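You operate a simulated robot arm through the tools that you are given. There is no shell and no other tool. Be economical: measure what you need, move in short steps, check, and stop when the job is done.

The job below is to be done with a simulated two-armed robot. You get a single attempt, and the scene is never put back.

TASK
On the top of the packing table, fold the blue dust cloth in half.

Only the result counts: the job must be done as asked and must still hold three seconds after the hand-in. Knocking over, shifting, dropping, spilling or breaking anything else fails it. Flat cloth is picked up by pressing the open fingertips on it (5 to 10 N) and closing them slowly along it; thin cloth reads only 2 to 8 mm in the jaws.

THE ROBOT
Two 7-joint arms with two-finger parallel grippers on one trunk, on a base that drives. Base frame: it is fixed to the floor where the robot stands at the start and does not move with it; the origin is under the middle of the robot, x ahead of it, y to its left, z up; the surface under the hand at the start is at about z = 800. Readings come in mm, degrees, newtons and seconds.
The left shoulder is at the start at [70, 163, 1095], the right one opposite. With the tool pointing down near the work surface each hand reaches from about 400 to 880 mm from the robot's upright axis, wherever it stands, measured 20 degrees to its own side. Places, roughly: blue dust cloth [500, -100, 800]; top of the packing table [600, 100, 800]. Payload 3.43 kg a hand.
The tool frame of a hand sits at the grasp point between the pads (the TCP): z along the fingers, y along the line on which they close. The tips reach 34 mm beyond it. The gripper opens to 128 mm. The fingers are 24 mm wide and 12 mm thick; the gripper's body (48 by 130 mm) begins 96 mm behind the TCP.
Orientation is that of the tool frame in the base frame, as a unit quaternion [w, x, y, z]. With the fingers straight down and closing along the base's y, the tool's x points along the base's -x, its y along +y and its z along -z.

THE INTERFACE
- The arms move only by the tool jog_arm. It takes "left_motion", "right_motion" or both (then of equal length, played together; a hand with none holds still); each is a list of rows, each an object of numbers (a shift or turn left out is 0, a gripper value left out holds the last): "gripper": the opening in per cent of the stroke, from 0 (shut) to 100 (fully open); "x", "y", "z": the shift along the tool's x, y, z in mm; "wx", "wy", "wz": the turn, a rotation vector about the tool's x, y, z in degrees. In form: [{"gripper": .., "x": .., "y": .., "z": .., "wx": .., "wy": .., "wz": ..}, ...]. A call has 1 to 12 rows; each row shifts and turns the commanded pose from where the row before left it, along the tool's axes as they then stand. A row lasts 0.2 s, in which the tool goes at most 50 mm and 8.6 degrees; a call with a longer step from one row to the next is refused whole, and so is a gripper value outside its range. A pose out of reach is approached as far as the arm can. The call stops where the force on the tool passes 40 N (or 10 N more than at its start, if that is more) or the arm is blocked; 0.2 s more then pass. The fingers move at their own pace (about 153 mm/s each) and stop on an object; they squeeze with about 23 N. The grip force told is the motor's: it shows also when the fingers shut on nothing. Time passes only in rows, and 0.2 s behind the last, so rows that do not move let the fingers close. The reply holds the time, the measured pose of the TCP, the force on the tool along the base axes, the opening and the grip force, in the units named above and with some noise, with the torque about the TCP (base axes, N m) and any sound that the robot's microphone picked up, and new pictures: "pictures" is both (left out), scene, wrist or none (wrist: the cameras of the hands that moved).
- Cameras (640 x 400 px; columns grow to the right, rows downward): "scene" is now at [123.9, 0.7, 1290.2]; the picture's right is [-0.07, -1.00, 0.00], its down [-0.69, 0.05, -0.72] and it looks along [0.72, -0.05, -0.69] (base axes); focal length 214 px, centre (320, 200). "left" rides on the left gripper at [76, 11, -160] in its tool frame; the picture's right is [-0.15, 0.99, 0.00], its down [-0.88, -0.13, -0.46] and it looks along [-0.45, -0.07, 0.89] (tool axes); focal length 234 px, centre (320, 200). "right" rides on the right gripper at [76, -11, -160] in its tool frame; the picture's right is [0.15, 0.99, 0.00], its down [-0.88, 0.13, -0.46] and it looks along [-0.45, 0.07, 0.89] (tool axes); focal length 234 px, centre (320, 200). There is no depth. A picture from a camera that has moved, and an enlarged one, comes with that camera's place and axes in the base frame and with its lens. The place of the scene camera against the robot may be out by one fixed shift of up to 25 mm in any direction.
- slide_trunk(by): slides the trunk up (or, below 0, down) by that many mm; the arms and the scene camera ride with it, the base frame stays. It gives what a move gives, with no picture.
- base_move(legs): drives the robot by 1 to 6 legs, each [ahead, left, turn to the left] in mm, mm and degrees, along the robot's own axes; the way and the turn of a leg run together, so that a leg with both is an arc; at most 1500 mm and 180 degrees a leg. The arms and the cameras ride along, it lands a little off, and it stops where it bumps. It gives what a move gives, and a new picture of the scene camera.
- head_to(pan, tilt): turns the head with the scene camera to pan (to the left, within 86 degrees either way) and tilt (down, from -29 to 69), counted from straight ahead of the robot. It gives what a move gives, and a new picture of the scene camera.
- enlarge(camera, box): a new picture of the part [left, top, right, bottom] of that camera's present view, enlarged. It takes no simulated time.
- sign_off(): hands the job in; it is judged then, once.

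Work in short steps. Places have to be worked out from the pictures, the camera data and where the tool is seen: move nearer, look again, correct. Check each grasp and each placing, and mend what went wrong. You have 120 turns and 260 pictures in all, those below and enlarged ones among them. Open the grippers and draw the arms clear of the work before you hand the job in, unless the task says otherwise; then end with one line.

The tools are called after "Call:" as a command line: name --argument value ..., lists and objects as JSON in quotes. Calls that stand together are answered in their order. jog_arm: Moves the arms, as the interface text tells. Its arguments: {"type":"object","properties":{"left_motion":{"type":"array","items":{"type":"object","properties":{"gripper":{"type":"number"},"x":{"type":"number"},"y":{"type":"number"},"z":{"type":"number"},"wx":{"type":"number"},"wy":{"type":"number"},"wz":{"type":"number"}}}},"right_motion":{"type":"array","items":{"type":"object","properties":{"gripper":{"type":"number"},"x":{"type":"number"},"y":{"type":"number"},"z":{"type":"number"},"wx":{"type":"number"},"wy":{"type":"number"},"wz":{"type":"number"}}}},"pictures":{"type":"string","enum":["both","scene","wrist","none"]}},"required":[]} The other tools are called the same way: slide_trunk (by) slides the trunk up or down; base_move (legs) drives the base; head_to (pan, tilt) turns the head that bears the scene camera; enlarge (camera, box) takes an enlarged picture of a part of a camera's view; sign_off () hands the job in.

At the start:

```text
clock: 0.0
left_eef_pos: [690.2, 212.0, 1015.0]
left_tool_rot: [0.001, 0.0, 1.0, 0.0]
left_wrist_force: [0.3, -1.0, 0.9]
left_wrist_torque: [-0.01, -0.01, -0.03]
left_finger_gap: 127.9
left_gripper_force: 0.0
right_eef_pos: [488.3, -352.8, 1041.6]
right_tool_rot: [0.0, 0.0, 1.0, 0.0]
right_wrist_force: [-0.7, 0.3, -0.8]
right_wrist_torque: [0.01, 0.0, -0.02]
right_finger_gap: 127.8
right_gripper_force: 0.1
trunk travel left (down, up): [-575.0, 365.0]
robot x, y, heading: [-2.4, -1.2, -0.2]
head pan, tilt: [-4.0, 43.8]
```

scene: 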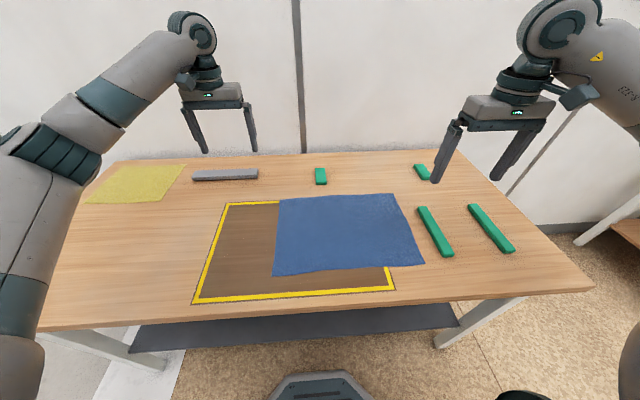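
right: 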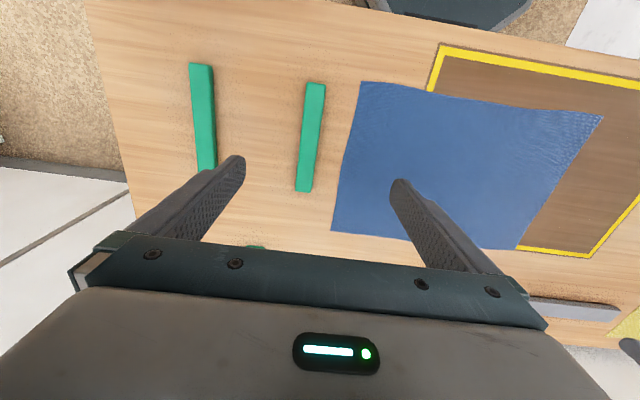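
left: 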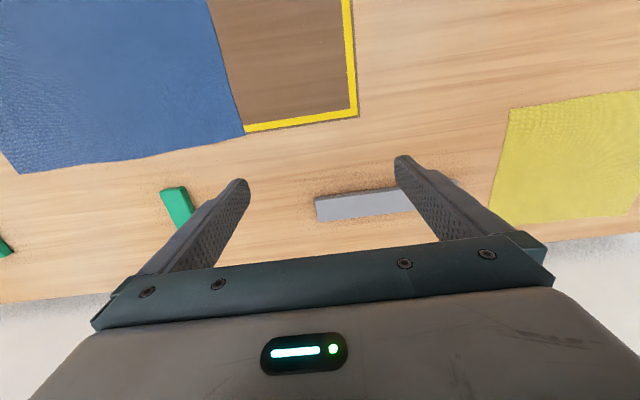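

The wrist and scene views put the cloth at about x 398–673, y −300 to 105. I'll pinch it at both ends of its midline (x≈537), lift so both halves hang, and lay them down together. First I turn both hands so the fingers close along x.

Call:
jog_arm --left_motion '[{"gripper": 40, "wz": 8.182}, {"wz": 8.182}, {"wz": 8.182}, {"wz": 8.182}, {"wz": 8.182}, {"wz": 8.182}, {"wz": 8.182}, {"wz": 8.182}, {"wz": 8.182}, {"wz": 8.182}, {"wz": 8.18}, {}]' --right_motion '[{"gripper": 40, "wz": -8.182}, {"wz": -8.182}, {"wz": -8.182}, {"wz": -8.182}, {"wz": -8.182}, {"wz": -8.182}, {"wz": -8.182}, {"wz": -8.182}, {"wz": -8.182}, {"wz": -8.182}, {"wz": -8.18}, {}]'

```text
clock: 2.6
left_eef_pos: [688.9, 211.1, 1015.1]
left_tool_rot: [-0.001, 0.708, 0.706, 0.001]
left_wrist_force: [-0.2, 0.4, -0.2]
left_wrist_torque: [0.01, -0.02, 0.0]
left_finger_gap: 51.3
left_gripper_force: 0.1
right_eef_pos: [379.7, -227.7, 1031.3]
right_tool_rot: [0.001, -0.706, 0.708, 0.0]
right_wrist_force: [0.4, 0.1, -1.3]
right_wrist_torque: [-0.02, -0.02, -0.02]
right_finger_gap: 51.1
right_gripper_force: 0.1
right hand out of reach, approached as far as the arm can: row 7, 8, 9, 10, 11
trunk travel left (down, up): [-575.0, 365.0]
robot x, y, heading: [3.7, -0.1, -0.1]
head pan, tilt: [-4.0, 43.8]
camera scene: at [123.8, 0.1, 1290.2], right [-0.07, -1.0, 0.0], down [-0.69, 0.05, -0.72], along [0.72, -0.05, -0.69], focal length 214 px, centre (320, 200)
camera right: at [391.8, -302.6, 1191.2], right [-0.99, -0.14, 0.0], down [-0.13, 0.88, 0.46], along [-0.07, 0.45, -0.89], focal length 234 px, centre (320, 200)
camera left: at [700.5, 286.5, 1177.0], right [0.99, -0.15, 0.0], down [-0.13, -0.88, 0.45], along [-0.07, -0.45, -0.89], focal length 234 px, centre (320, 200)
```

scene: 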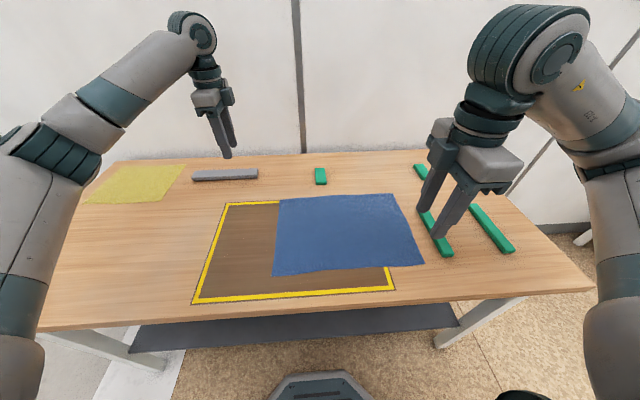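
right: 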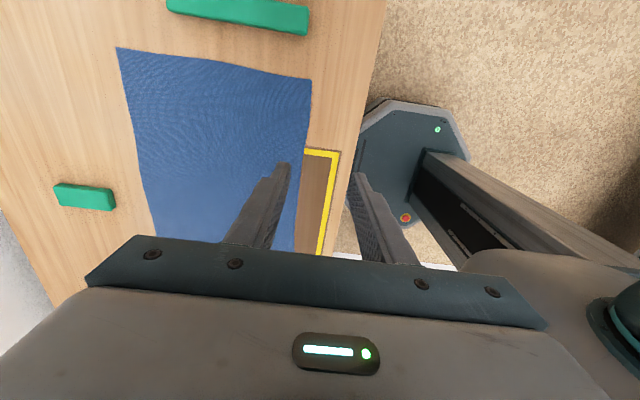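
left: 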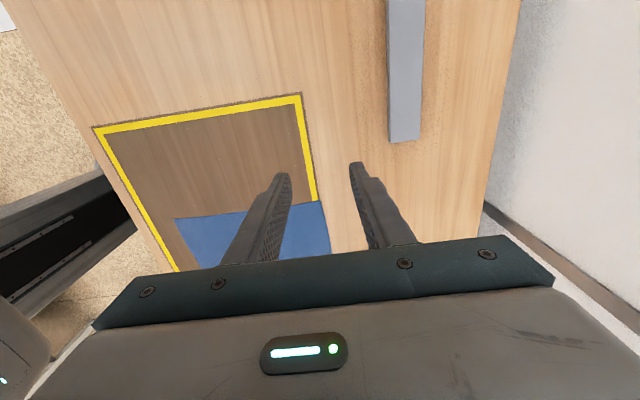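

The right hand's yaw now matches, but it drifted. I move both towards the ends of the midline (left ≈[532,82], right ≈[541,−287]), keeping them high.

Call:
jog_arm --left_motion '[{"gripper": 40, "x": -25.8, "y": -31.4}, {"x": -25.8, "y": -31.4}, {"x": -25.8, "y": -31.4}, {"x": -25.8, "y": -31.4}, {"x": -25.8, "y": -31.4}, {}]' --right_motion '[{"gripper": 40, "x": 11.8, "y": -32.3}, {"x": 11.8, "y": -32.3}, {"x": 11.8, "y": -32.3}, {"x": 11.8, "y": -32.3}, {"x": 11.8, "y": -32.3}, {}]' --pictures "none"

```text
clock: 4.0
left_eef_pos: [531.2, 82.2, 1013.8]
left_tool_rot: [0.0, 0.707, 0.707, 0.0]
left_wrist_force: [0.1, 0.0, 0.8]
left_wrist_torque: [0.02, -0.01, -0.01]
left_finger_gap: 51.1
left_gripper_force: 0.1
right_eef_pos: [403.2, -198.3, 1028.3]
right_tool_rot: [0.0, -0.706, 0.708, -0.001]
right_wrist_force: [-0.2, 0.4, -0.4]
right_wrist_torque: [0.0, 0.0, 0.03]
right_finger_gap: 51.1
right_gripper_force: 0.1
right hand out of reach, approached as far as the arm can: row 1, 2, 3, 4, 5
trunk travel left (down, up): [-575.0, 365.0]
robot x, y, heading: [-0.4, 0.8, 0.2]
head pan, tilt: [-4.0, 43.8]
```

The right arm is at a limit in this yaw. The gripper is symmetric, so I turn the right hand 180° the other way.

Call:
jog_arm --right_motion '[{"wz": 8.5}, {"wz": 8.5}, {"wz": 8.5}, {"wz": 8.5}, {"wz": 8.5}, {"wz": 8.5}, {"wz": 8.5}, {"wz": 8.5}, {"wz": 8.5}, {"wz": 8.5}, {"wz": 5}, {}]' --pictures "none"

Call:
jog_arm --right_motion '[{"wz": 8.5}, {"wz": 8.5}, {"wz": 8.5}, {"wz": 8.5}, {"wz": 8.5}, {"wz": 8.5}, {"wz": 8.5}, {"wz": 8.5}, {"wz": 8.5}, {"wz": 8.5}, {"wz": 5}, {}]' --pictures "none"

```text
clock: 6.6
left_eef_pos: [532.2, 82.3, 1015.2]
left_tool_rot: [-0.001, 0.707, 0.707, 0.0]
left_wrist_force: [-0.2, -0.3, 0.4]
left_wrist_torque: [0.01, 0.04, -0.02]
left_finger_gap: 51.4
left_gripper_force: 0.0
right_eef_pos: [405.0, -198.1, 1028.1]
right_tool_rot: [0.0, 0.002, 1.0, 0.0]
right_wrist_force: [0.5, 1.0, 0.8]
right_wrist_torque: [0.0, -0.03, 0.02]
right_finger_gap: 51.1
right_gripper_force: 0.0
trunk travel left (down, up): [-575.0, 365.0]
robot x, y, heading: [0.1, -0.6, 0.1]
head pan, tilt: [-4.0, 43.8]
```

```text
clock: 9.2
left_eef_pos: [531.8, 81.4, 1014.6]
left_tool_rot: [0.0, 0.708, 0.707, 0.0]
left_wrist_force: [0.5, -0.5, 0.2]
left_wrist_torque: [0.02, -0.03, 0.05]
left_finger_gap: 51.4
left_gripper_force: 0.0
right_eef_pos: [405.3, -198.1, 1026.9]
right_tool_rot: [-0.001, 0.708, 0.706, 0.0]
right_wrist_force: [-0.3, 1.2, -0.6]
right_wrist_torque: [-0.05, 0.01, 0.03]
right_finger_gap: 51.1
right_gripper_force: 0.1
trunk travel left (down, up): [-575.0, 365.0]
robot x, y, heading: [5.9, 0.4, 0.1]
head pan, tilt: [-4.0, 43.8]
```

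Both hands are now in good orientation. I move the right one over its grasp point, then bring both down to z≈880 and look.

Call:
jog_arm --left_motion '[{}, {}, {}, {}, {"z": 33.7}, {"z": 33.7}, {"z": 33.7}, {"z": 33.7}, {}]' --right_motion '[{"x": -22, "y": 34}, {"x": -22, "y": 34}, {"x": -22, "y": 34}, {"x": -22, "y": 34}, {"z": 36.7}, {"z": 36.7}, {"z": 36.7}, {"z": 36.7}, {}]'

```text
clock: 11.2
left_eef_pos: [533.3, 82.0, 879.6]
left_tool_rot: [0.0, 0.707, 0.707, 0.0]
left_wrist_force: [-0.1, -0.3, -0.4]
left_wrist_torque: [-0.04, 0.01, -0.02]
left_finger_gap: 51.3
left_gripper_force: 0.0
right_eef_pos: [540.6, -285.9, 881.3]
right_tool_rot: [0.0, 0.707, 0.707, -0.001]
right_wrist_force: [-0.5, -0.3, -0.8]
right_wrist_torque: [0.01, -0.02, 0.01]
right_finger_gap: 51.3
right_gripper_force: 0.1
trunk travel left (down, up): [-575.0, 365.0]
robot x, y, heading: [-2.6, 3.5, -0.1]
head pan, tilt: [-4.0, 43.8]
camera scene: at [123.4, 0.9, 1290.3], right [-0.07, -1.0, 0.0], down [-0.69, 0.05, -0.72], along [0.72, -0.05, -0.69], focal length 214 px, centre (320, 200)
camera right: at [530.8, -209.6, 1040.8], right [0.99, 0.15, 0.0], down [0.13, -0.88, 0.46], along [0.07, -0.45, -0.89], focal length 234 px, centre (320, 200)
camera left: at [543.6, 158.0, 1041.1], right [0.99, -0.15, 0.0], down [-0.13, -0.88, 0.46], along [-0.07, -0.45, -0.89], focal length 234 px, centre (320, 200)
```

scene: 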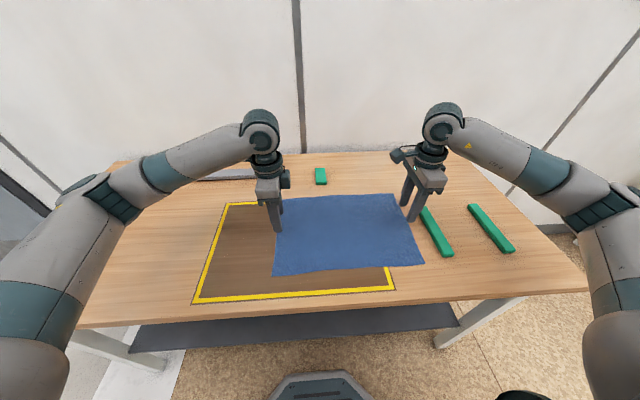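
right: 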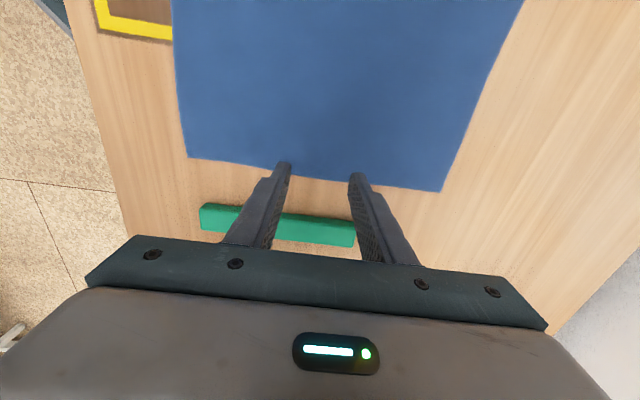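
left: 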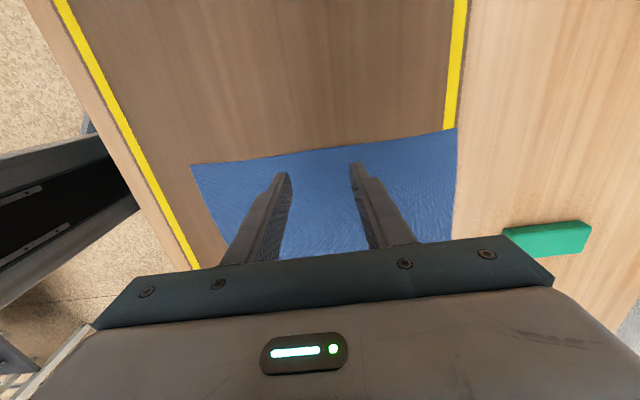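

Edges check out: midline runs from [533,96] to [544,−302]. I descend to just above the cloth, nudging the right hand slightly.

Call:
jog_arm --left_motion '[{"z": 20}, {"z": 19}, {}]' --right_motion '[{"x": 1.5, "y": 3, "z": 20}, {"z": 20}, {}]' --pictures "none"

Call:
jog_arm --left_motion '[{"z": 2}, {"z": 2}, {}]' --right_motion '[{"z": 2}, {"z": 2}, {}]' --pictures "none"

```text
clock: 12.0
left_eef_pos: [532.5, 81.5, 841.2]
left_tool_rot: [-0.001, 0.707, 0.707, 0.0]
left_wrist_force: [0.4, 0.4, 0.0]
left_wrist_torque: [0.0, -0.02, -0.01]
left_finger_gap: 51.6
left_gripper_force: 0.0
right_eef_pos: [543.2, -285.1, 839.6]
right_tool_rot: [0.001, 0.707, 0.707, 0.0]
right_wrist_force: [0.3, -0.3, -0.2]
right_wrist_torque: [-0.04, 0.0, -0.02]
right_finger_gap: 51.2
right_gripper_force: 0.1
trunk travel left (down, up): [-575.0, 365.0]
robot x, y, heading: [1.2, 2.4, -0.2]
head pan, tilt: [-4.0, 43.8]
```

```text
clock: 12.8
left_eef_pos: [532.8, 80.8, 838.3]
left_tool_rot: [0.0, 0.707, 0.707, 0.0]
left_wrist_force: [0.3, -0.5, -0.4]
left_wrist_torque: [-0.03, -0.01, -0.01]
left_finger_gap: 51.3
left_gripper_force: 0.1
right_eef_pos: [542.4, -284.4, 836.4]
right_tool_rot: [0.0, 0.707, 0.707, 0.0]
right_wrist_force: [-0.1, -0.1, -0.4]
right_wrist_torque: [0.03, 0.0, -0.03]
right_finger_gap: 51.2
right_gripper_force: 0.1
trunk travel left (down, up): [-575.0, 365.0]
robot x, y, heading: [1.8, -2.1, -0.2]
head pan, tilt: [-4.0, 43.8]
```

No contact yet. I continue down a little.

Call:
jog_arm --left_motion '[{"z": 2}, {"z": 1}, {}]' --right_motion '[{"z": 1}, {"z": 1}, {}]' --pictures "none"

```text
clock: 13.6
left_eef_pos: [532.3, 83.2, 836.1]
left_tool_rot: [0.001, 0.707, 0.707, 0.0]
left_wrist_force: [1.8, -0.5, 8.2]
left_wrist_torque: [0.05, -0.01, 0.0]
left_finger_gap: 51.0
left_gripper_force: 0.0
right_eef_pos: [543.0, -284.8, 835.8]
right_tool_rot: [0.001, 0.707, 0.707, 0.0]
right_wrist_force: [1.8, -2.0, 5.6]
right_wrist_torque: [-0.1, 0.04, -0.01]
right_finger_gap: 50.9
right_gripper_force: 0.1
trunk travel left (down, up): [-575.0, 365.0]
robot x, y, heading: [-0.1, -3.2, -0.1]
head pan, tilt: [-4.0, 43.8]
```

Contact is 8.2 N on the left and 5.6 N on the right, in the pressing range. I close both slowly.

Call:
jog_arm --left_motion '[{"gripper": 36}, {"gripper": 32}, {"gripper": 28}, {"gripper": 24}, {"gripper": 20}, {"gripper": 16}, {"gripper": 12}, {"gripper": 8}, {"gripper": 4}, {"gripper": 0}, {}, {}]' --right_motion '[{"gripper": 36}, {"gripper": 32}, {"gripper": 28}, {"gripper": 24}, {"gripper": 20}, {"gripper": 16}, {"gripper": 12}, {"gripper": 8}, {"gripper": 4}, {"gripper": 0}, {}, {}]'

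```text
clock: 16.2
left_eef_pos: [531.5, 82.6, 835.1]
left_tool_rot: [0.001, 0.707, 0.707, 0.001]
left_wrist_force: [-1.0, -2.0, 13.0]
left_wrist_torque: [0.01, 0.02, 0.0]
left_finger_gap: 2.6
left_gripper_force: 22.6
right_eef_pos: [542.0, -282.5, 835.3]
right_tool_rot: [0.001, 0.707, 0.707, 0.001]
right_wrist_force: [0.6, 1.7, 5.6]
right_wrist_torque: [-0.03, 0.01, -0.01]
right_finger_gap: 2.4
right_gripper_force: 23.3
trunk travel left (down, up): [-575.0, 365.0]
robot x, y, heading: [-0.3, 3.0, 0.0]
head pan, tilt: [-4.0, 43.8]
camera scene: at [122.2, 0.8, 1290.5], right [-0.07, -1.0, 0.0], down [-0.69, 0.05, -0.72], along [0.72, -0.05, -0.69], focal length 214 px, centre (320, 200)
camera right: at [532.4, -207.8, 995.5], right [0.99, 0.15, 0.0], down [0.13, -0.88, 0.46], along [0.07, -0.45, -0.89], focal length 234 px, centre (320, 200)
camera left: at [542.3, 158.4, 997.0], right [0.99, -0.15, 0.0], down [-0.13, -0.88, 0.46], along [-0.07, -0.45, -0.89], focal length 234 px, centre (320, 200)
```

scene: 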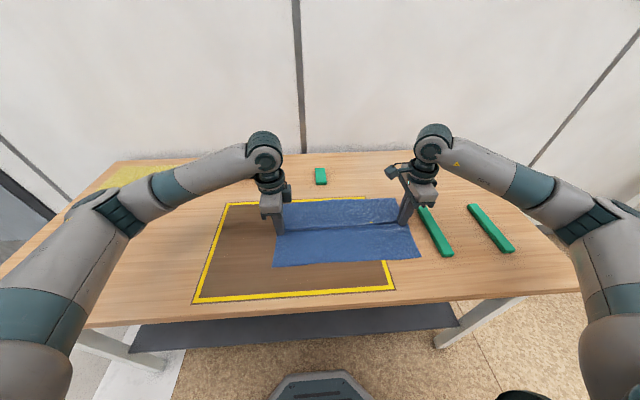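
right: 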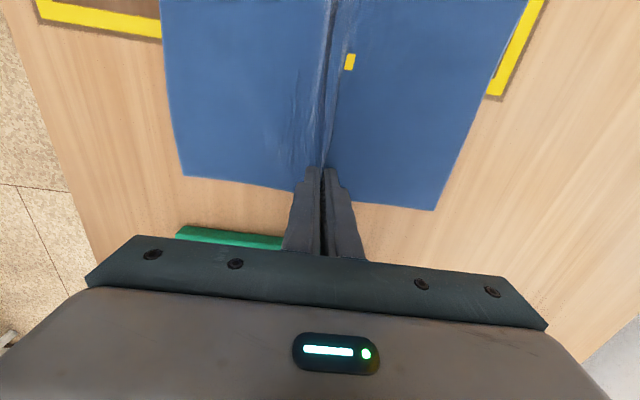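
left: 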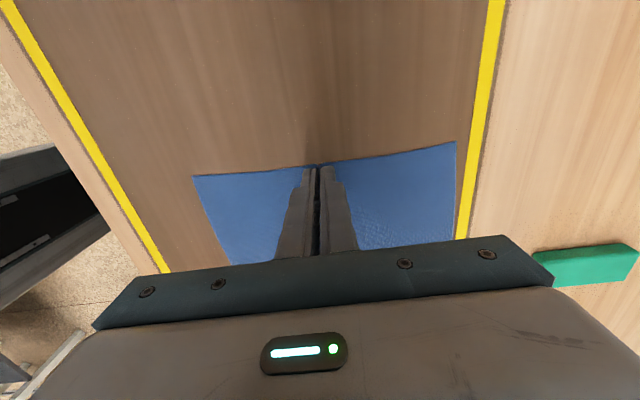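

Both hands hold a ridge running the full midline. I lift straight up about 150 mm.

Call:
jog_arm --left_motion '[{"z": -10}, {"z": -14}, {"z": -14}, {"z": -14}, {"z": -14}, {"z": -14}, {"z": -14}, {"z": -14}, {"z": -14}, {"z": -14}, {"z": -14}, {}]' --right_motion '[{"z": -10}, {"z": -14}, {"z": -14}, {"z": -14}, {"z": -14}, {"z": -14}, {"z": -14}, {"z": -14}, {"z": -14}, {"z": -14}, {"z": -14}, {}]'

```text
clock: 18.8
left_eef_pos: [532.9, 81.1, 983.6]
left_tool_rot: [0.0, 0.708, 0.706, 0.0]
left_wrist_force: [0.4, 0.1, -0.1]
left_wrist_torque: [0.0, 0.01, 0.0]
left_finger_gap: 2.9
left_gripper_force: 23.3
right_eef_pos: [542.6, -285.7, 983.2]
right_tool_rot: [0.0, 0.707, 0.707, 0.0]
right_wrist_force: [-0.3, 0.0, -0.2]
right_wrist_torque: [0.0, 0.02, 0.0]
right_finger_gap: 2.3
right_gripper_force: 22.7
trunk travel left (down, up): [-575.0, 365.0]
robot x, y, heading: [0.4, 2.8, 0.0]
head pan, tilt: [-4.0, 43.8]
camera scene: at [124.3, 0.6, 1290.2], right [-0.07, -1.0, 0.0], down [-0.69, 0.05, -0.72], along [0.72, -0.05, -0.69], focal length 214 px, centre (320, 200)
camera right: at [533.8, -208.5, 1144.2], right [0.99, 0.15, 0.0], down [0.13, -0.88, 0.46], along [0.07, -0.45, -0.89], focal length 234 px, centre (320, 200)
camera left: at [543.4, 158.4, 1145.4], right [0.99, -0.15, 0.0], down [-0.13, -0.88, 0.46], along [-0.07, -0.45, -0.89], focal length 234 px, centre (320, 200)
```

scene: 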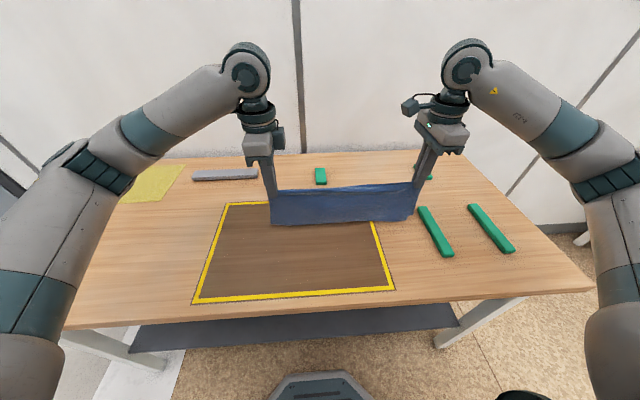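
right: 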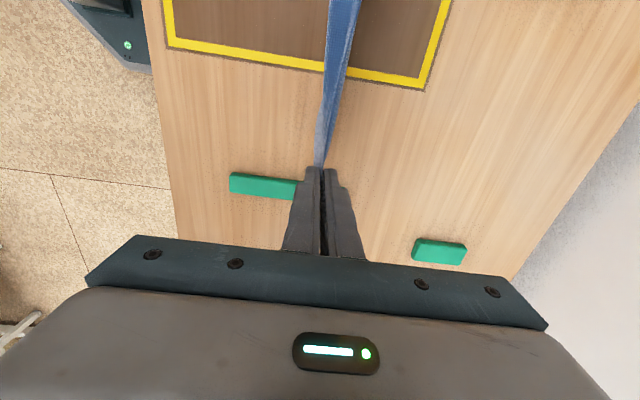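
left: 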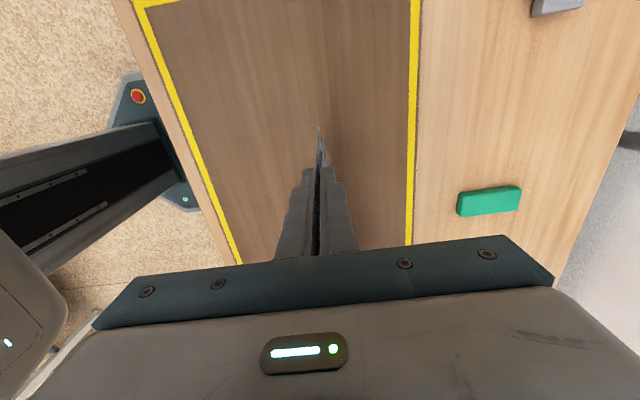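

The cloth hangs neatly doubled over the line between the hands. I lay it down by moving forward (+x) while lowering, so both halves trail toward the robot.

Call:
jog_arm --left_motion '[{"y": 5, "z": 12}, {"y": 8, "z": 12}, {"y": 12, "z": 10}, {"y": 14, "z": 3}, {"y": 14, "z": 5}, {"y": 14, "z": 8}, {"y": 14, "z": 10}, {"y": 14, "z": 12}, {}]' --right_motion '[{"y": 5, "z": 12}, {"y": 8, "z": 12}, {"y": 12, "z": 10}, {"y": 14, "z": 3}, {"y": 14, "z": 5}, {"y": 14, "z": 8}, {"y": 14, "z": 10}, {"y": 14, "z": 12}, {}]'

```text
clock: 20.8
left_eef_pos: [627.8, 82.5, 912.2]
left_tool_rot: [0.0, 0.707, 0.707, 0.0]
left_wrist_force: [0.5, -0.1, 0.8]
left_wrist_torque: [0.01, -0.01, -0.02]
left_finger_gap: 3.0
left_gripper_force: 22.5
right_eef_pos: [637.6, -284.9, 913.0]
right_tool_rot: [0.0, 0.707, 0.707, -0.001]
right_wrist_force: [-0.4, 0.2, 1.4]
right_wrist_torque: [-0.03, -0.02, 0.02]
right_finger_gap: 2.3
right_gripper_force: 23.1
trunk travel left (down, up): [-575.0, 365.0]
robot x, y, heading: [-0.5, 1.0, -0.3]
head pan, tilt: [-4.0, 43.8]
camera scene: at [123.3, 0.7, 1290.3], right [-0.07, -1.0, 0.0], down [-0.69, 0.05, -0.72], along [0.72, -0.05, -0.69], focal length 214 px, centre (320, 200)
camera right: at [628.1, -208.0, 1072.5], right [0.99, 0.15, 0.0], down [0.13, -0.88, 0.46], along [0.07, -0.45, -0.89], focal length 234 px, centre (320, 200)
camera left: at [637.8, 158.5, 1073.6], right [0.99, -0.15, 0.0], down [-0.13, -0.88, 0.46], along [-0.07, -0.45, -0.89], focal length 234 px, centre (320, 200)
```

scene: 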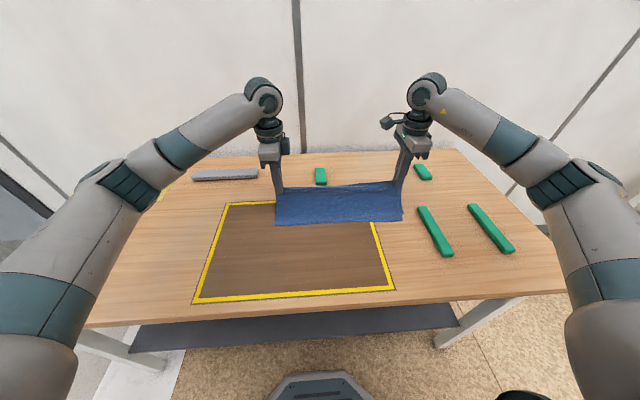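
right: 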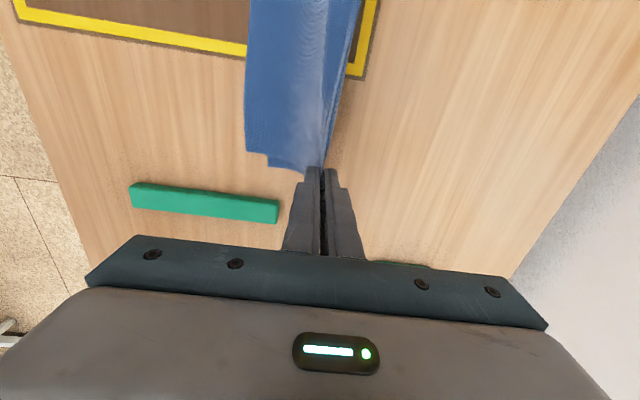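
left: 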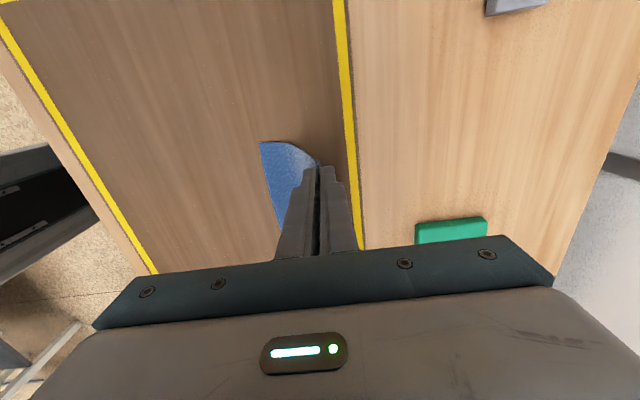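

The halves trail nicely. I finish the laying-down motion to just above the table.

Call:
jog_arm --left_motion '[{"y": 9, "z": 8}, {"y": 9, "z": 9}, {"y": 8, "z": 10}, {"y": 8, "z": 11}, {"y": 7, "z": 12}, {"y": 5, "z": 12}, {"y": 4, "z": 11}, {}]' --right_motion '[{"y": 9, "z": 8}, {"y": 9, "z": 9}, {"y": 8, "z": 10}, {"y": 8, "z": 11}, {"y": 7, "z": 12}, {"y": 5, "z": 12}, {"y": 4, "z": 11.5}, {}]'

```text
clock: 22.6
left_eef_pos: [678.1, 82.7, 839.2]
left_tool_rot: [0.0, 0.707, 0.707, -0.001]
left_wrist_force: [-0.2, -0.4, 0.7]
left_wrist_torque: [-0.07, -0.02, 0.0]
left_finger_gap: 2.4
left_gripper_force: 23.3
right_eef_pos: [687.9, -284.7, 838.7]
right_tool_rot: [0.0, 0.707, 0.707, 0.0]
right_wrist_force: [0.5, 0.2, 1.6]
right_wrist_torque: [-0.03, -0.01, -0.02]
right_finger_gap: 2.4
right_gripper_force: 22.9
trunk travel left (down, up): [-575.0, 365.0]
robot x, y, heading: [-3.0, -1.6, -0.0]
head pan, tilt: [-4.0, 43.8]
camera scene: at [123.5, 0.7, 1290.3], right [-0.07, -1.0, 0.0], down [-0.69, 0.05, -0.72], along [0.72, -0.05, -0.69], focal length 214 px, centre (320, 200)
camera right: at [678.3, -208.2, 998.9], right [0.99, 0.15, 0.0], down [0.13, -0.88, 0.46], along [0.07, -0.45, -0.89], focal length 234 px, centre (320, 200)
camera left: at [688.5, 158.3, 1000.8], right [0.99, -0.15, 0.0], down [-0.13, -0.88, 0.46], along [-0.07, -0.45, -0.89], focal length 234 px, centre (320, 200)
```

scene: 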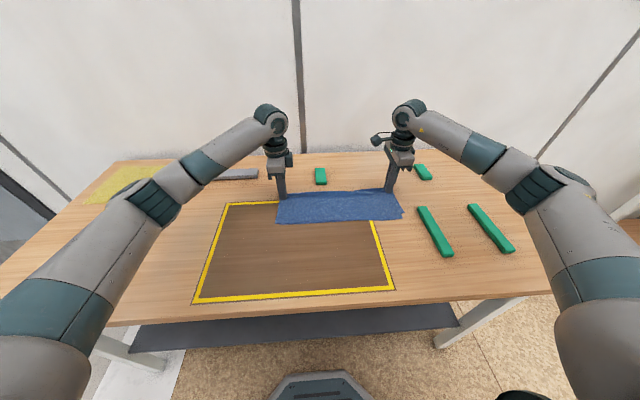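
right: 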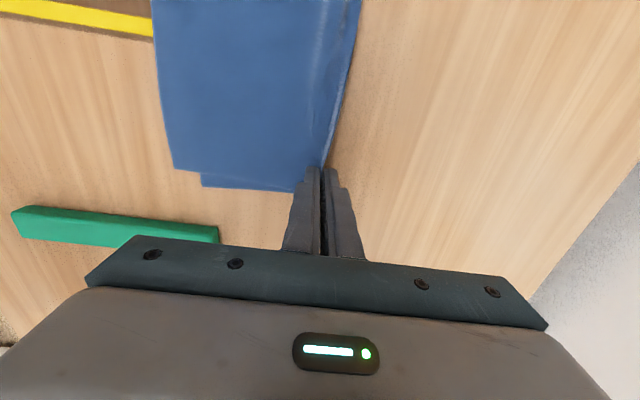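
left: 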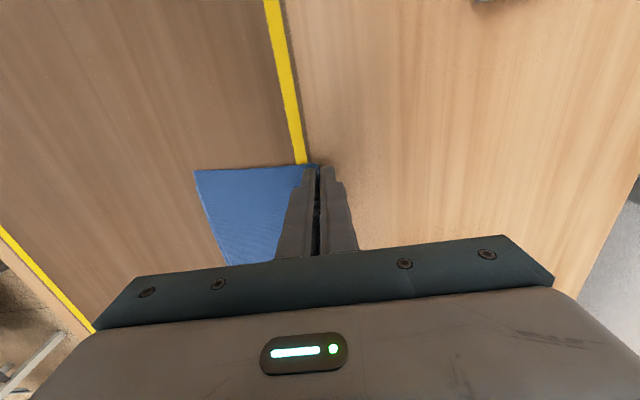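

The fold is down, with only a small overlap offset on the right. I open the fingers a little and rise to let the ridge relax.

Call:
jog_arm --left_motion '[{"gripper": 4}, {"gripper": 8}, {"gripper": 12}, {"gripper": 15}, {}, {"z": -6}, {"z": -10}, {"z": -20}, {"z": -30}, {"z": -40}, {}]' --right_motion '[{"gripper": 4}, {"gripper": 8}, {"gripper": 12}, {"gripper": 15}, {}, {"z": -6}, {"z": -10}, {"z": -20}, {"z": -30}, {"z": -40}, {}]'

```text
clock: 25.0
left_eef_pos: [678.8, 82.4, 945.0]
left_tool_rot: [-0.001, 0.707, 0.707, 0.0]
left_wrist_force: [1.1, 0.6, -0.4]
left_wrist_torque: [0.02, 0.01, 0.0]
left_finger_gap: 19.2
left_gripper_force: 0.0
right_eef_pos: [689.9, -285.1, 943.7]
right_tool_rot: [-0.001, 0.707, 0.707, 0.0]
right_wrist_force: [1.2, -0.7, -0.1]
right_wrist_torque: [-0.03, 0.0, -0.02]
right_finger_gap: 19.2
right_gripper_force: 0.1
trunk travel left (down, up): [-575.0, 365.0]
robot x, y, heading: [3.5, -1.5, 0.1]
head pan, tilt: [-4.0, 43.8]
camera scene: at [125.1, 0.5, 1290.0], right [-0.07, -1.0, 0.0], down [-0.69, 0.05, -0.72], along [0.72, -0.05, -0.69], focal length 214 px, centre (320, 200)
camera right: at [679.9, -208.6, 1104.3], right [0.99, 0.15, 0.0], down [0.13, -0.88, 0.46], along [0.06, -0.45, -0.89], focal length 234 px, centre (320, 200)
camera left: at [689.8, 157.8, 1106.6], right [0.99, -0.15, 0.0], down [-0.13, -0.88, 0.46], along [-0.07, -0.45, -0.89], focal length 234 px, centre (320, 200)
```

scene: 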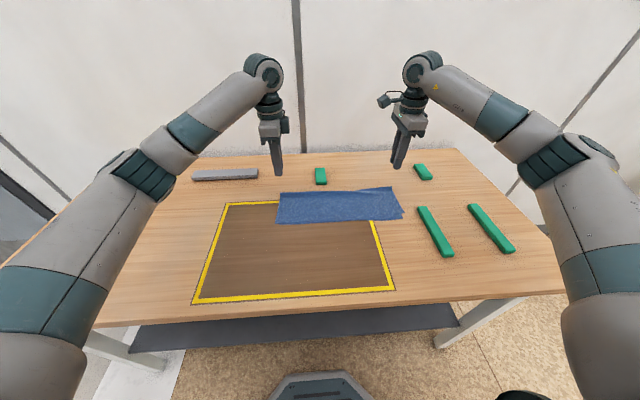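
right: 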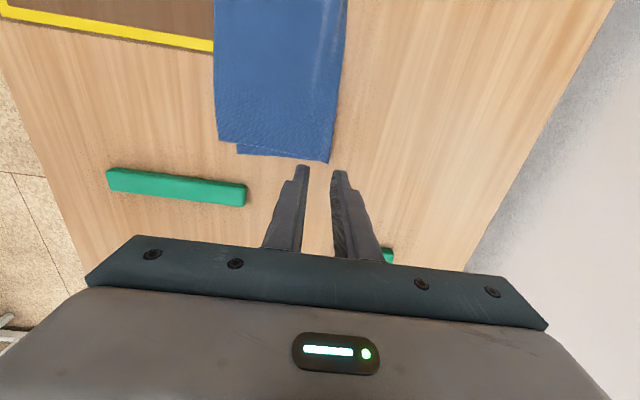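
left: 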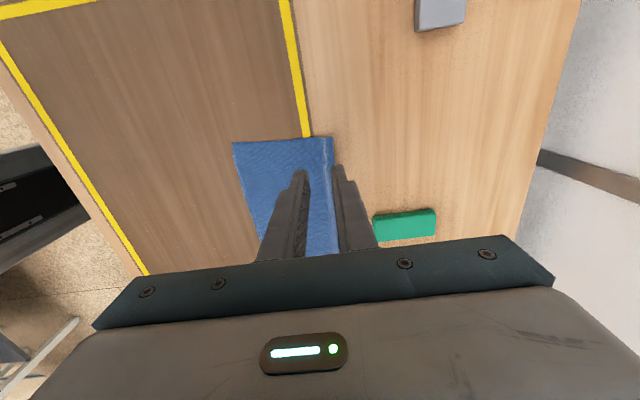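

Released. I raise the hands and enlarge to inspect the fold.

Call:
jog_arm --left_motion '[{"z": -40}, {"z": -40}, {"x": 30, "z": -20}, {"x": 40}, {}]' --right_motion '[{"z": -40}, {"z": -40}, {"x": 0, "z": -20}, {"y": -25}, {"y": -25}]' --pictures "none"

Call:
enlarge --camera "scene" --box '[240, 160, 440, 260]'

Call:
enlarge --camera "right" --box '[180, 0, 420, 200]'

Call:
enlarge --camera "left" --box '[180, 60, 420, 260]'

```text
clock: 26.2
left_eef_pos: [675.9, 151.6, 1045.9]
left_tool_rot: [-0.001, 0.707, 0.707, 0.0]
left_wrist_force: [0.0, -0.4, -0.1]
left_wrist_torque: [0.05, -0.03, 0.0]
left_finger_gap: 19.1
left_gripper_force: 0.0
right_eef_pos: [637.8, -287.2, 1045.4]
right_tool_rot: [0.0, 0.708, 0.707, 0.0]
right_wrist_force: [-0.8, -0.6, 0.4]
right_wrist_torque: [0.07, -0.02, 0.01]
right_finger_gap: 19.2
right_gripper_force: 0.0
trunk travel left (down, up): [-575.0, 365.0]
robot x, y, heading: [-2.3, -0.3, 0.3]
head pan, tilt: [-4.0, 43.8]
```

```text
3.20 times, centred on (340, 210) of scene
camera zoom: at [123.5, -0.7, 1290.3], right [-0.07, -1.0, 0.0], down [-0.69, 0.05, -0.72], along [0.72, -0.05, -0.69], focal length 686 px, centre (256, 168)
```

zoom: 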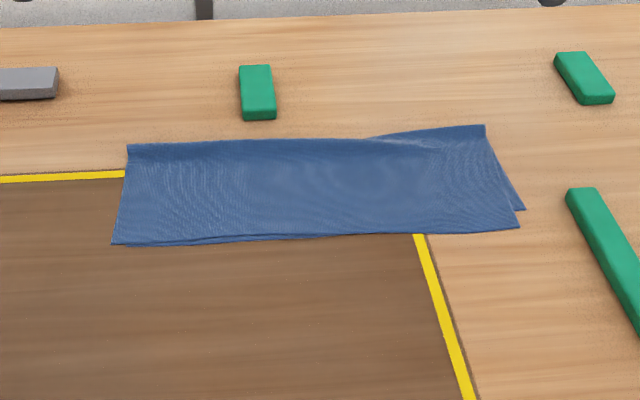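

```text
2.00 times, centred on (300, 100) of right
camera zoom: at [628.3, -209.5, 1205.6], right [0.99, 0.15, 0.0], down [0.13, -0.88, 0.45], along [0.07, -0.45, -0.89], focal length 468 px, centre (360, 400)
```

zoom: 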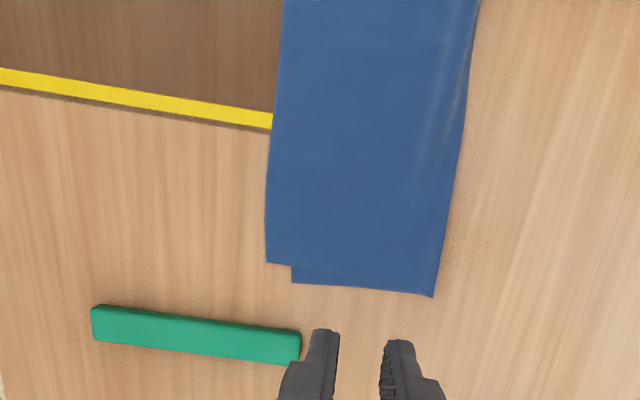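

```text
2.00 times, centred on (300, 160) of left
camera zoom: at [687.9, 227.8, 1207.1], right [0.99, -0.15, 0.0], down [-0.13, -0.88, 0.45], along [-0.07, -0.45, -0.89], focal length 468 px, centre (360, 280)
```

zoom: 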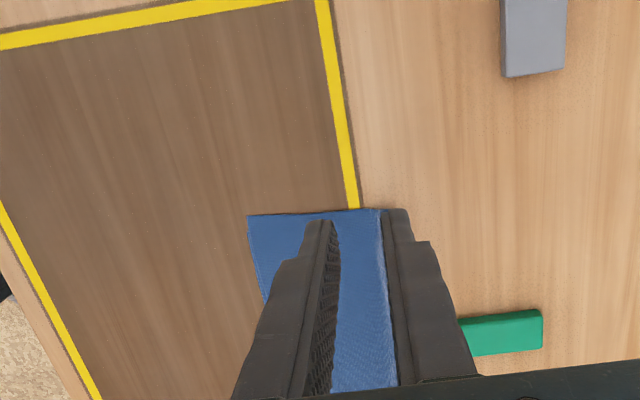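

The fold is good, but at the right the lower layer's corner ([584,−310]) is offset about 22 mm from the upper one ([562,−298]). I'll put the closed right fingertip on the exposed strip of the lower layer, then slide it toward the robot, coming down above it first to check.

Call:
jog_arm --right_motion '[{"gripper": 0, "x": -25, "y": -26}, {"z": 40}, {"z": 40}, {"z": 40}, {"z": 40}, {"z": 20}, {}]' --pictures "none"

Call:
enlarge --camera "right" --box '[180, 40, 480, 240]'

```text
clock: 27.8
left_eef_pos: [677.3, 154.0, 1045.4]
left_tool_rot: [0.0, 0.707, 0.707, 0.0]
left_wrist_force: [0.2, 0.2, 0.4]
left_wrist_torque: [0.01, -0.01, 0.01]
left_finger_gap: 19.3
left_gripper_force: 0.0
right_eef_pos: [612.8, -310.2, 864.0]
right_tool_rot: [0.0, 0.707, 0.707, 0.0]
right_wrist_force: [0.1, -1.1, 0.0]
right_wrist_torque: [0.03, -0.01, 0.0]
right_finger_gap: 0.1
right_gripper_force: 22.7
trunk travel left (down, up): [-575.0, 365.0]
robot x, y, heading: [2.0, 2.4, -0.0]
head pan, tilt: [-4.0, 43.8]
```

```text
2.00 times, centred on (330, 140) of right
camera zoom: at [603.3, -233.2, 1025.0], right [0.99, 0.15, 0.0], down [0.13, -0.88, 0.46], along [0.07, -0.45, -0.89], focal length 468 px, centre (300, 320)
```

zoom: 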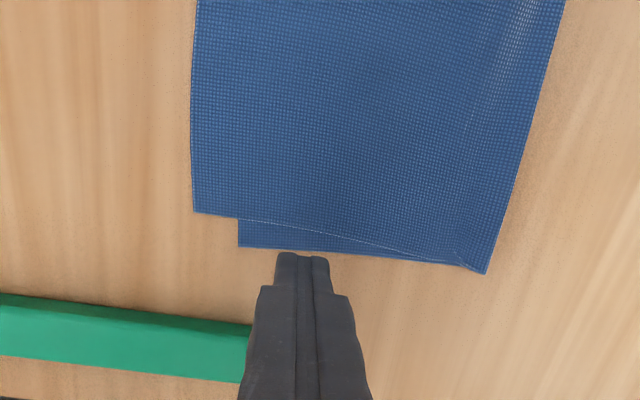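

The exposed strip is about y −297 to −309 at x≈603. I move there and press down gently.

Call:
jog_arm --right_motion '[{"x": 0, "y": -9, "z": 14}, {"z": 12}, {"z": 2}, {}]' --pictures "none"

```text
clock: 28.8
left_eef_pos: [677.8, 152.4, 1045.6]
left_tool_rot: [0.0, 0.707, 0.707, 0.0]
left_wrist_force: [0.0, 1.0, -0.3]
left_wrist_torque: [0.0, -0.04, 0.03]
left_finger_gap: 19.1
left_gripper_force: 0.1
right_eef_pos: [602.6, -310.7, 835.5]
right_tool_rot: [-0.001, 0.707, 0.707, 0.0]
right_wrist_force: [-0.2, 0.0, -0.1]
right_wrist_torque: [0.0, 0.02, 0.01]
right_finger_gap: 0.0
right_gripper_force: 23.6
trunk travel left (down, up): [-575.0, 365.0]
robot x, y, heading: [3.1, -3.0, -0.2]
head pan, tilt: [-4.0, 43.8]
```

Call:
jog_arm --right_motion '[{"z": 1}, {"z": 0.7}, {}]' --pictures "none"

```text
clock: 29.6
left_eef_pos: [677.0, 152.7, 1044.6]
left_tool_rot: [0.0, 0.707, 0.707, 0.0]
left_wrist_force: [-0.3, -0.5, -0.3]
left_wrist_torque: [0.02, -0.04, 0.0]
left_finger_gap: 19.3
left_gripper_force: 0.1
right_eef_pos: [604.0, -310.8, 836.2]
right_tool_rot: [0.0, 0.707, 0.707, -0.001]
right_wrist_force: [-0.6, -0.3, 4.0]
right_wrist_torque: [0.01, -0.01, 0.0]
right_finger_gap: 0.3
right_gripper_force: 23.0
trunk travel left (down, up): [-575.0, 365.0]
robot x, y, heading: [-1.6, 0.2, 0.0]
head pan, tilt: [-4.0, 43.8]
```

The tip is pressing at 4 N. I press slightly more and slide 22 mm toward the robot, slowly.

Call:
jog_arm --right_motion '[{"z": 0.6}, {"y": -3}, {"y": -4}, {"y": -4}, {"y": -4}, {"y": -4}, {"y": -4}, {}]' --pictures "none"

Call:
enlarge --camera "right" --box '[180, 40, 480, 240]'

```text
clock: 31.4
left_eef_pos: [676.9, 154.4, 1044.9]
left_tool_rot: [0.001, 0.707, 0.707, -0.001]
left_wrist_force: [-0.8, 0.3, 0.1]
left_wrist_torque: [-0.04, 0.03, -0.01]
left_finger_gap: 19.3
left_gripper_force: 0.0
right_eef_pos: [580.3, -310.6, 834.7]
right_tool_rot: [0.0, 0.707, 0.707, 0.0]
right_wrist_force: [3.1, 1.2, 11.4]
right_wrist_torque: [0.09, -0.12, -0.02]
right_finger_gap: 0.0
right_gripper_force: 23.7
trunk travel left (down, up): [-575.0, 365.0]
robot x, y, heading: [-4.4, 2.2, -0.1]
head pan, tilt: [-4.0, 43.8]
```

```text
2.00 times, centred on (330, 140) of right
camera zoom: at [570.6, -232.9, 995.3], right [0.99, 0.15, 0.0], down [0.13, -0.88, 0.46], along [0.07, -0.45, -0.89], focal length 468 px, centre (300, 320)
```

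zoom: 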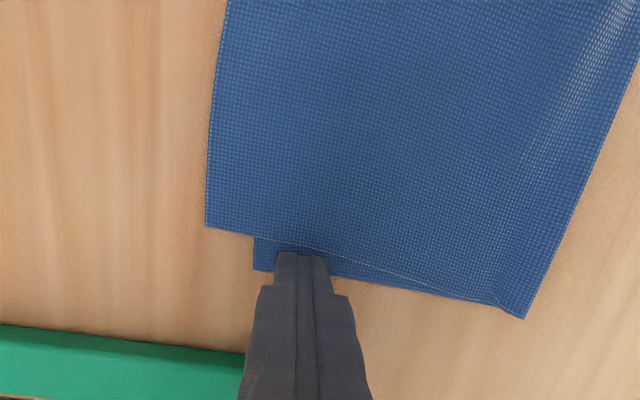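

The whole right end slid together, so the layers' relative offset is unchanged. I lift off and look at the overall state.

Call:
jog_arm --right_motion '[{"z": -5}, {"z": -30}, {"z": -40}, {"z": -40}, {"z": -40}, {}]' --pictures "wrist"

Call:
enlarge --camera "scene" --box '[260, 170, 420, 250]'

```text
clock: 32.8
left_eef_pos: [677.6, 152.2, 1044.1]
left_tool_rot: [0.0, 0.707, 0.708, 0.001]
left_wrist_force: [-0.1, 0.1, 0.2]
left_wrist_torque: [0.01, 0.03, 0.05]
left_finger_gap: 19.0
left_gripper_force: 0.1
right_eef_pos: [580.6, -310.6, 989.9]
right_tool_rot: [-0.001, 0.708, 0.707, -0.001]
right_wrist_force: [0.3, 0.0, 0.1]
right_wrist_torque: [-0.02, 0.03, -0.01]
right_finger_gap: 0.1
right_gripper_force: 23.4
trunk travel left (down, up): [-575.0, 365.0]
robot x, y, heading: [2.2, 1.2, 0.0]
head pan, tilt: [-4.0, 43.8]
camera right: at [571.8, -233.9, 1149.9], right [0.99, 0.15, 0.0], down [0.13, -0.88, 0.46], along [0.07, -0.45, -0.89], focal length 234 px, centre (320, 200)
```

right: 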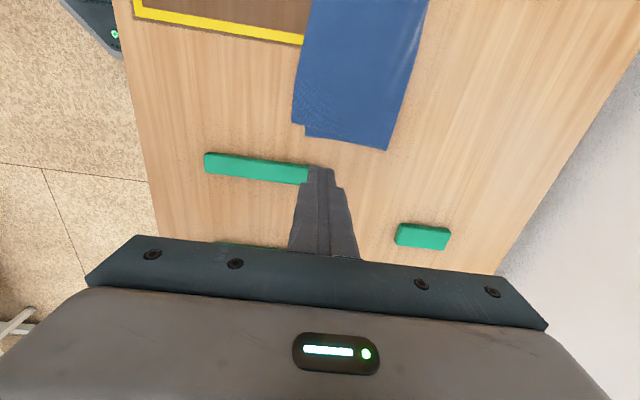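

```text
4.00 times, centred on (340, 210) of scene
camera zoom: at [124.4, 0.2, 1290.1], right [-0.07, -1.0, 0.0], down [-0.69, 0.05, -0.72], along [0.72, -0.05, -0.69], focal length 858 px, centre (240, 160)
```

zoom: 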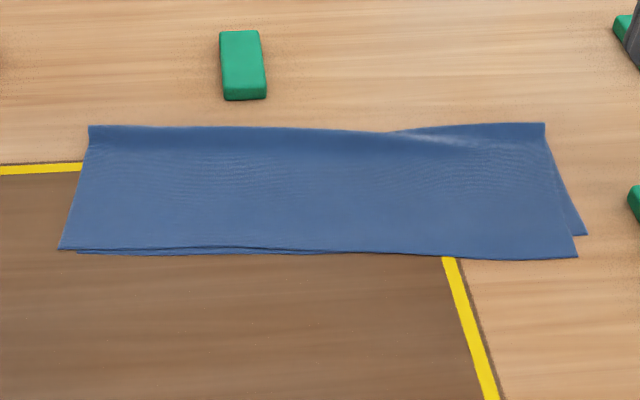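

The layers are nearly matched except at the right, where the single-layer overhang of the top hem corner sits about 22 mm forward of the lower one. I'll pinch just that overhang, lift it and set it back onto the lower corner. First I turn the right hand so it closes along y.

Call:
jog_arm --right_motion '[{"gripper": 27, "wz": -8.182}, {"wz": -8.182}, {"wz": -8.182}, {"wz": -8.182}, {"wz": -8.182}, {"wz": -8.182}, {"wz": -8.182}, {"wz": -8.182}, {"wz": -8.182}, {"wz": -8.182}, {"wz": -8.18}, {}]' --pictures "none"

Call:
jog_arm --right_motion '[{"x": 18, "y": 21}, {"x": 17, "y": 21}, {"z": 40}, {"z": 40}, {"z": 20}, {}]' --pictures "wrist"

Call:
enlarge --camera "right" --box '[240, 60, 420, 180]'

```text
clock: 35.4
left_eef_pos: [677.4, 152.9, 1045.6]
left_tool_rot: [0.0, 0.707, 0.707, 0.0]
left_wrist_force: [-0.5, -0.4, 0.2]
left_wrist_torque: [-0.02, 0.0, -0.03]
left_finger_gap: 19.0
left_gripper_force: 0.0
right_eef_pos: [580.9, -311.1, 989.1]
right_tool_rot: [0.0, 0.0, 1.0, 0.0]
right_wrist_force: [-0.5, -0.4, -1.2]
right_wrist_torque: [0.0, 0.02, -0.02]
right_finger_gap: 34.5
right_gripper_force: 0.1
trunk travel left (down, up): [-575.0, 365.0]
robot x, y, heading: [3.8, 0.8, 0.1]
head pan, tilt: [-4.0, 43.8]
```

```text
clock: 36.8
left_eef_pos: [677.8, 151.9, 1044.6]
left_tool_rot: [0.0, 0.707, 0.707, 0.0]
left_wrist_force: [0.0, 0.3, 0.1]
left_wrist_torque: [-0.03, 0.03, 0.02]
left_finger_gap: 19.3
left_gripper_force: 0.1
right_eef_pos: [545.4, -268.7, 889.8]
right_tool_rot: [0.0, 0.0, 1.0, 0.0]
right_wrist_force: [-0.7, 0.2, -0.3]
right_wrist_torque: [0.0, 0.03, 0.0]
right_finger_gap: 34.8
right_gripper_force: 0.0
trunk travel left (down, up): [-575.0, 365.0]
robot x, y, heading: [2.1, -2.2, 0.1]
head pan, tilt: [-4.0, 43.8]
camera right: at [471.1, -278.3, 1049.5], right [-0.15, 0.99, 0.0], down [0.88, 0.13, 0.46], along [0.45, 0.07, -0.89], focal length 234 px, centre (320, 200)
```

right: 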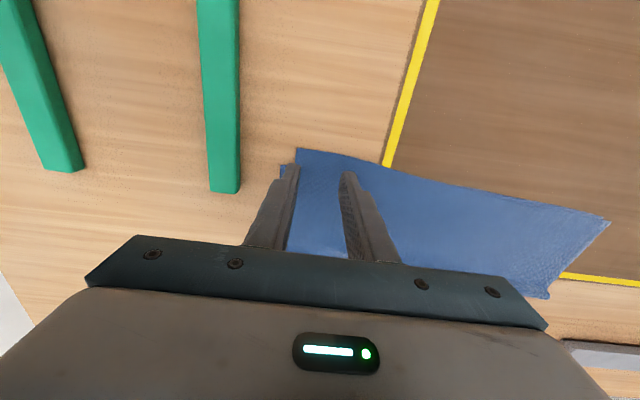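

```text
3.33 times, centred on (330, 120) of right
camera zoom: at [471.1, -278.3, 1049.5], right [-0.15, 0.99, 0.0], down [0.88, 0.13, 0.46], along [0.45, 0.07, -0.89], focal length 781 px, centre (287, 467)
```

zoom: 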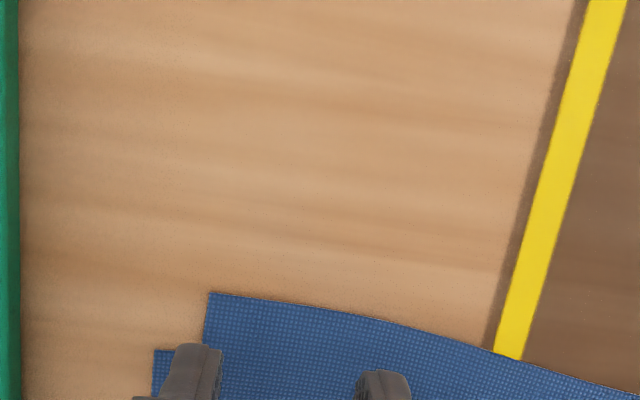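

The overhang spans x≈539–560 under the fingers. I shift 5 mm inward and press down.

Call:
jog_arm --right_motion '[{"y": 5, "z": 20}, {"z": 20}, {"z": 12}, {"z": 2}, {"z": 1}, {}]' --pictures "none"

```text
clock: 38.2
left_eef_pos: [676.9, 153.5, 1045.5]
left_tool_rot: [0.0, 0.707, 0.707, 0.001]
left_wrist_force: [0.0, 1.2, 0.0]
left_wrist_torque: [0.06, 0.0, -0.03]
left_finger_gap: 19.2
left_gripper_force: 0.1
right_eef_pos: [545.1, -262.4, 836.4]
right_tool_rot: [0.0, 0.001, 1.0, 0.0]
right_wrist_force: [0.2, -2.3, 11.5]
right_wrist_torque: [-0.16, -0.15, -0.01]
right_finger_gap: 34.6
right_gripper_force: 0.1
trunk travel left (down, up): [-575.0, 365.0]
robot x, y, heading: [-0.8, 0.6, -0.0]
head pan, tilt: [-4.0, 43.8]
```

Contact is 11.5 N. I ease off slightly and close slowly.

Call:
jog_arm --right_motion '[{"z": -0.7}, {"gripper": 23}, {"gripper": 19}, {"gripper": 15}, {"gripper": 11}, {"gripper": 7}, {"gripper": 3}, {"gripper": 0}, {}, {}]' --pictures "none"

Call:
jog_arm --right_motion '[{"z": -6}, {"z": -7}, {"z": -7}, {}]' --pictures "wrist"

Call:
enlarge --camera "scene" --box '[320, 170, 440, 245]'

```text
clock: 40.4
left_eef_pos: [677.3, 153.5, 1046.1]
left_tool_rot: [0.0, 0.707, 0.707, 0.0]
left_wrist_force: [0.5, -0.3, -0.1]
left_wrist_torque: [-0.01, -0.01, -0.02]
left_finger_gap: 19.2
left_gripper_force: 0.0
right_eef_pos: [544.9, -262.5, 836.0]
right_tool_rot: [0.0, 0.001, 1.0, 0.0]
right_wrist_force: [0.0, -1.5, 7.3]
right_wrist_torque: [-0.05, -0.09, -0.04]
right_finger_gap: 6.3
right_gripper_force: 23.3
trunk travel left (down, up): [-575.0, 365.0]
robot x, y, heading: [-3.2, -0.9, -0.0]
head pan, tilt: [-4.0, 43.8]
```

```text
clock: 41.4
left_eef_pos: [677.4, 153.4, 1044.8]
left_tool_rot: [0.0, 0.707, 0.707, 0.0]
left_wrist_force: [0.4, 0.1, -1.2]
left_wrist_torque: [0.01, 0.02, 0.03]
left_finger_gap: 19.3
left_gripper_force: 0.0
right_eef_pos: [546.4, -262.8, 855.1]
right_tool_rot: [0.001, 0.0, 1.0, 0.0]
right_wrist_force: [0.8, -0.4, -0.4]
right_wrist_torque: [0.02, 0.01, -0.03]
right_finger_gap: 5.7
right_gripper_force: 22.8
trunk travel left (down, up): [-575.0, 365.0]
robot x, y, heading: [0.0, -2.5, 0.0]
head pan, tilt: [-4.0, 43.8]
camera right: at [471.2, -272.6, 1015.2], right [-0.15, 0.99, 0.0], down [0.88, 0.13, 0.46], along [0.45, 0.07, -0.89], focal length 234 px, centre (320, 200)
```

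right: 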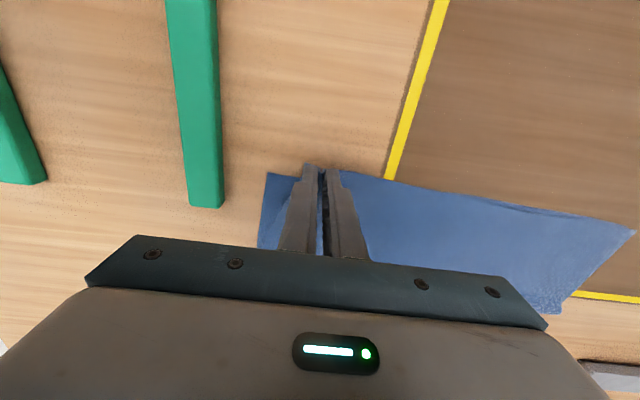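

```text
5.33 times, centred on (380, 208) of scene
camera zoom: at [123.9, 0.7, 1290.2], right [-0.07, -1.0, 0.0], down [-0.69, 0.05, -0.72], along [0.72, -0.05, -0.69], focal length 1144 px, centre (0, 160)
```

zoom: 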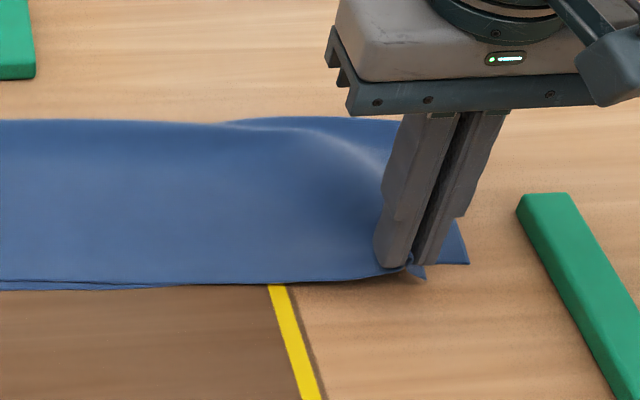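

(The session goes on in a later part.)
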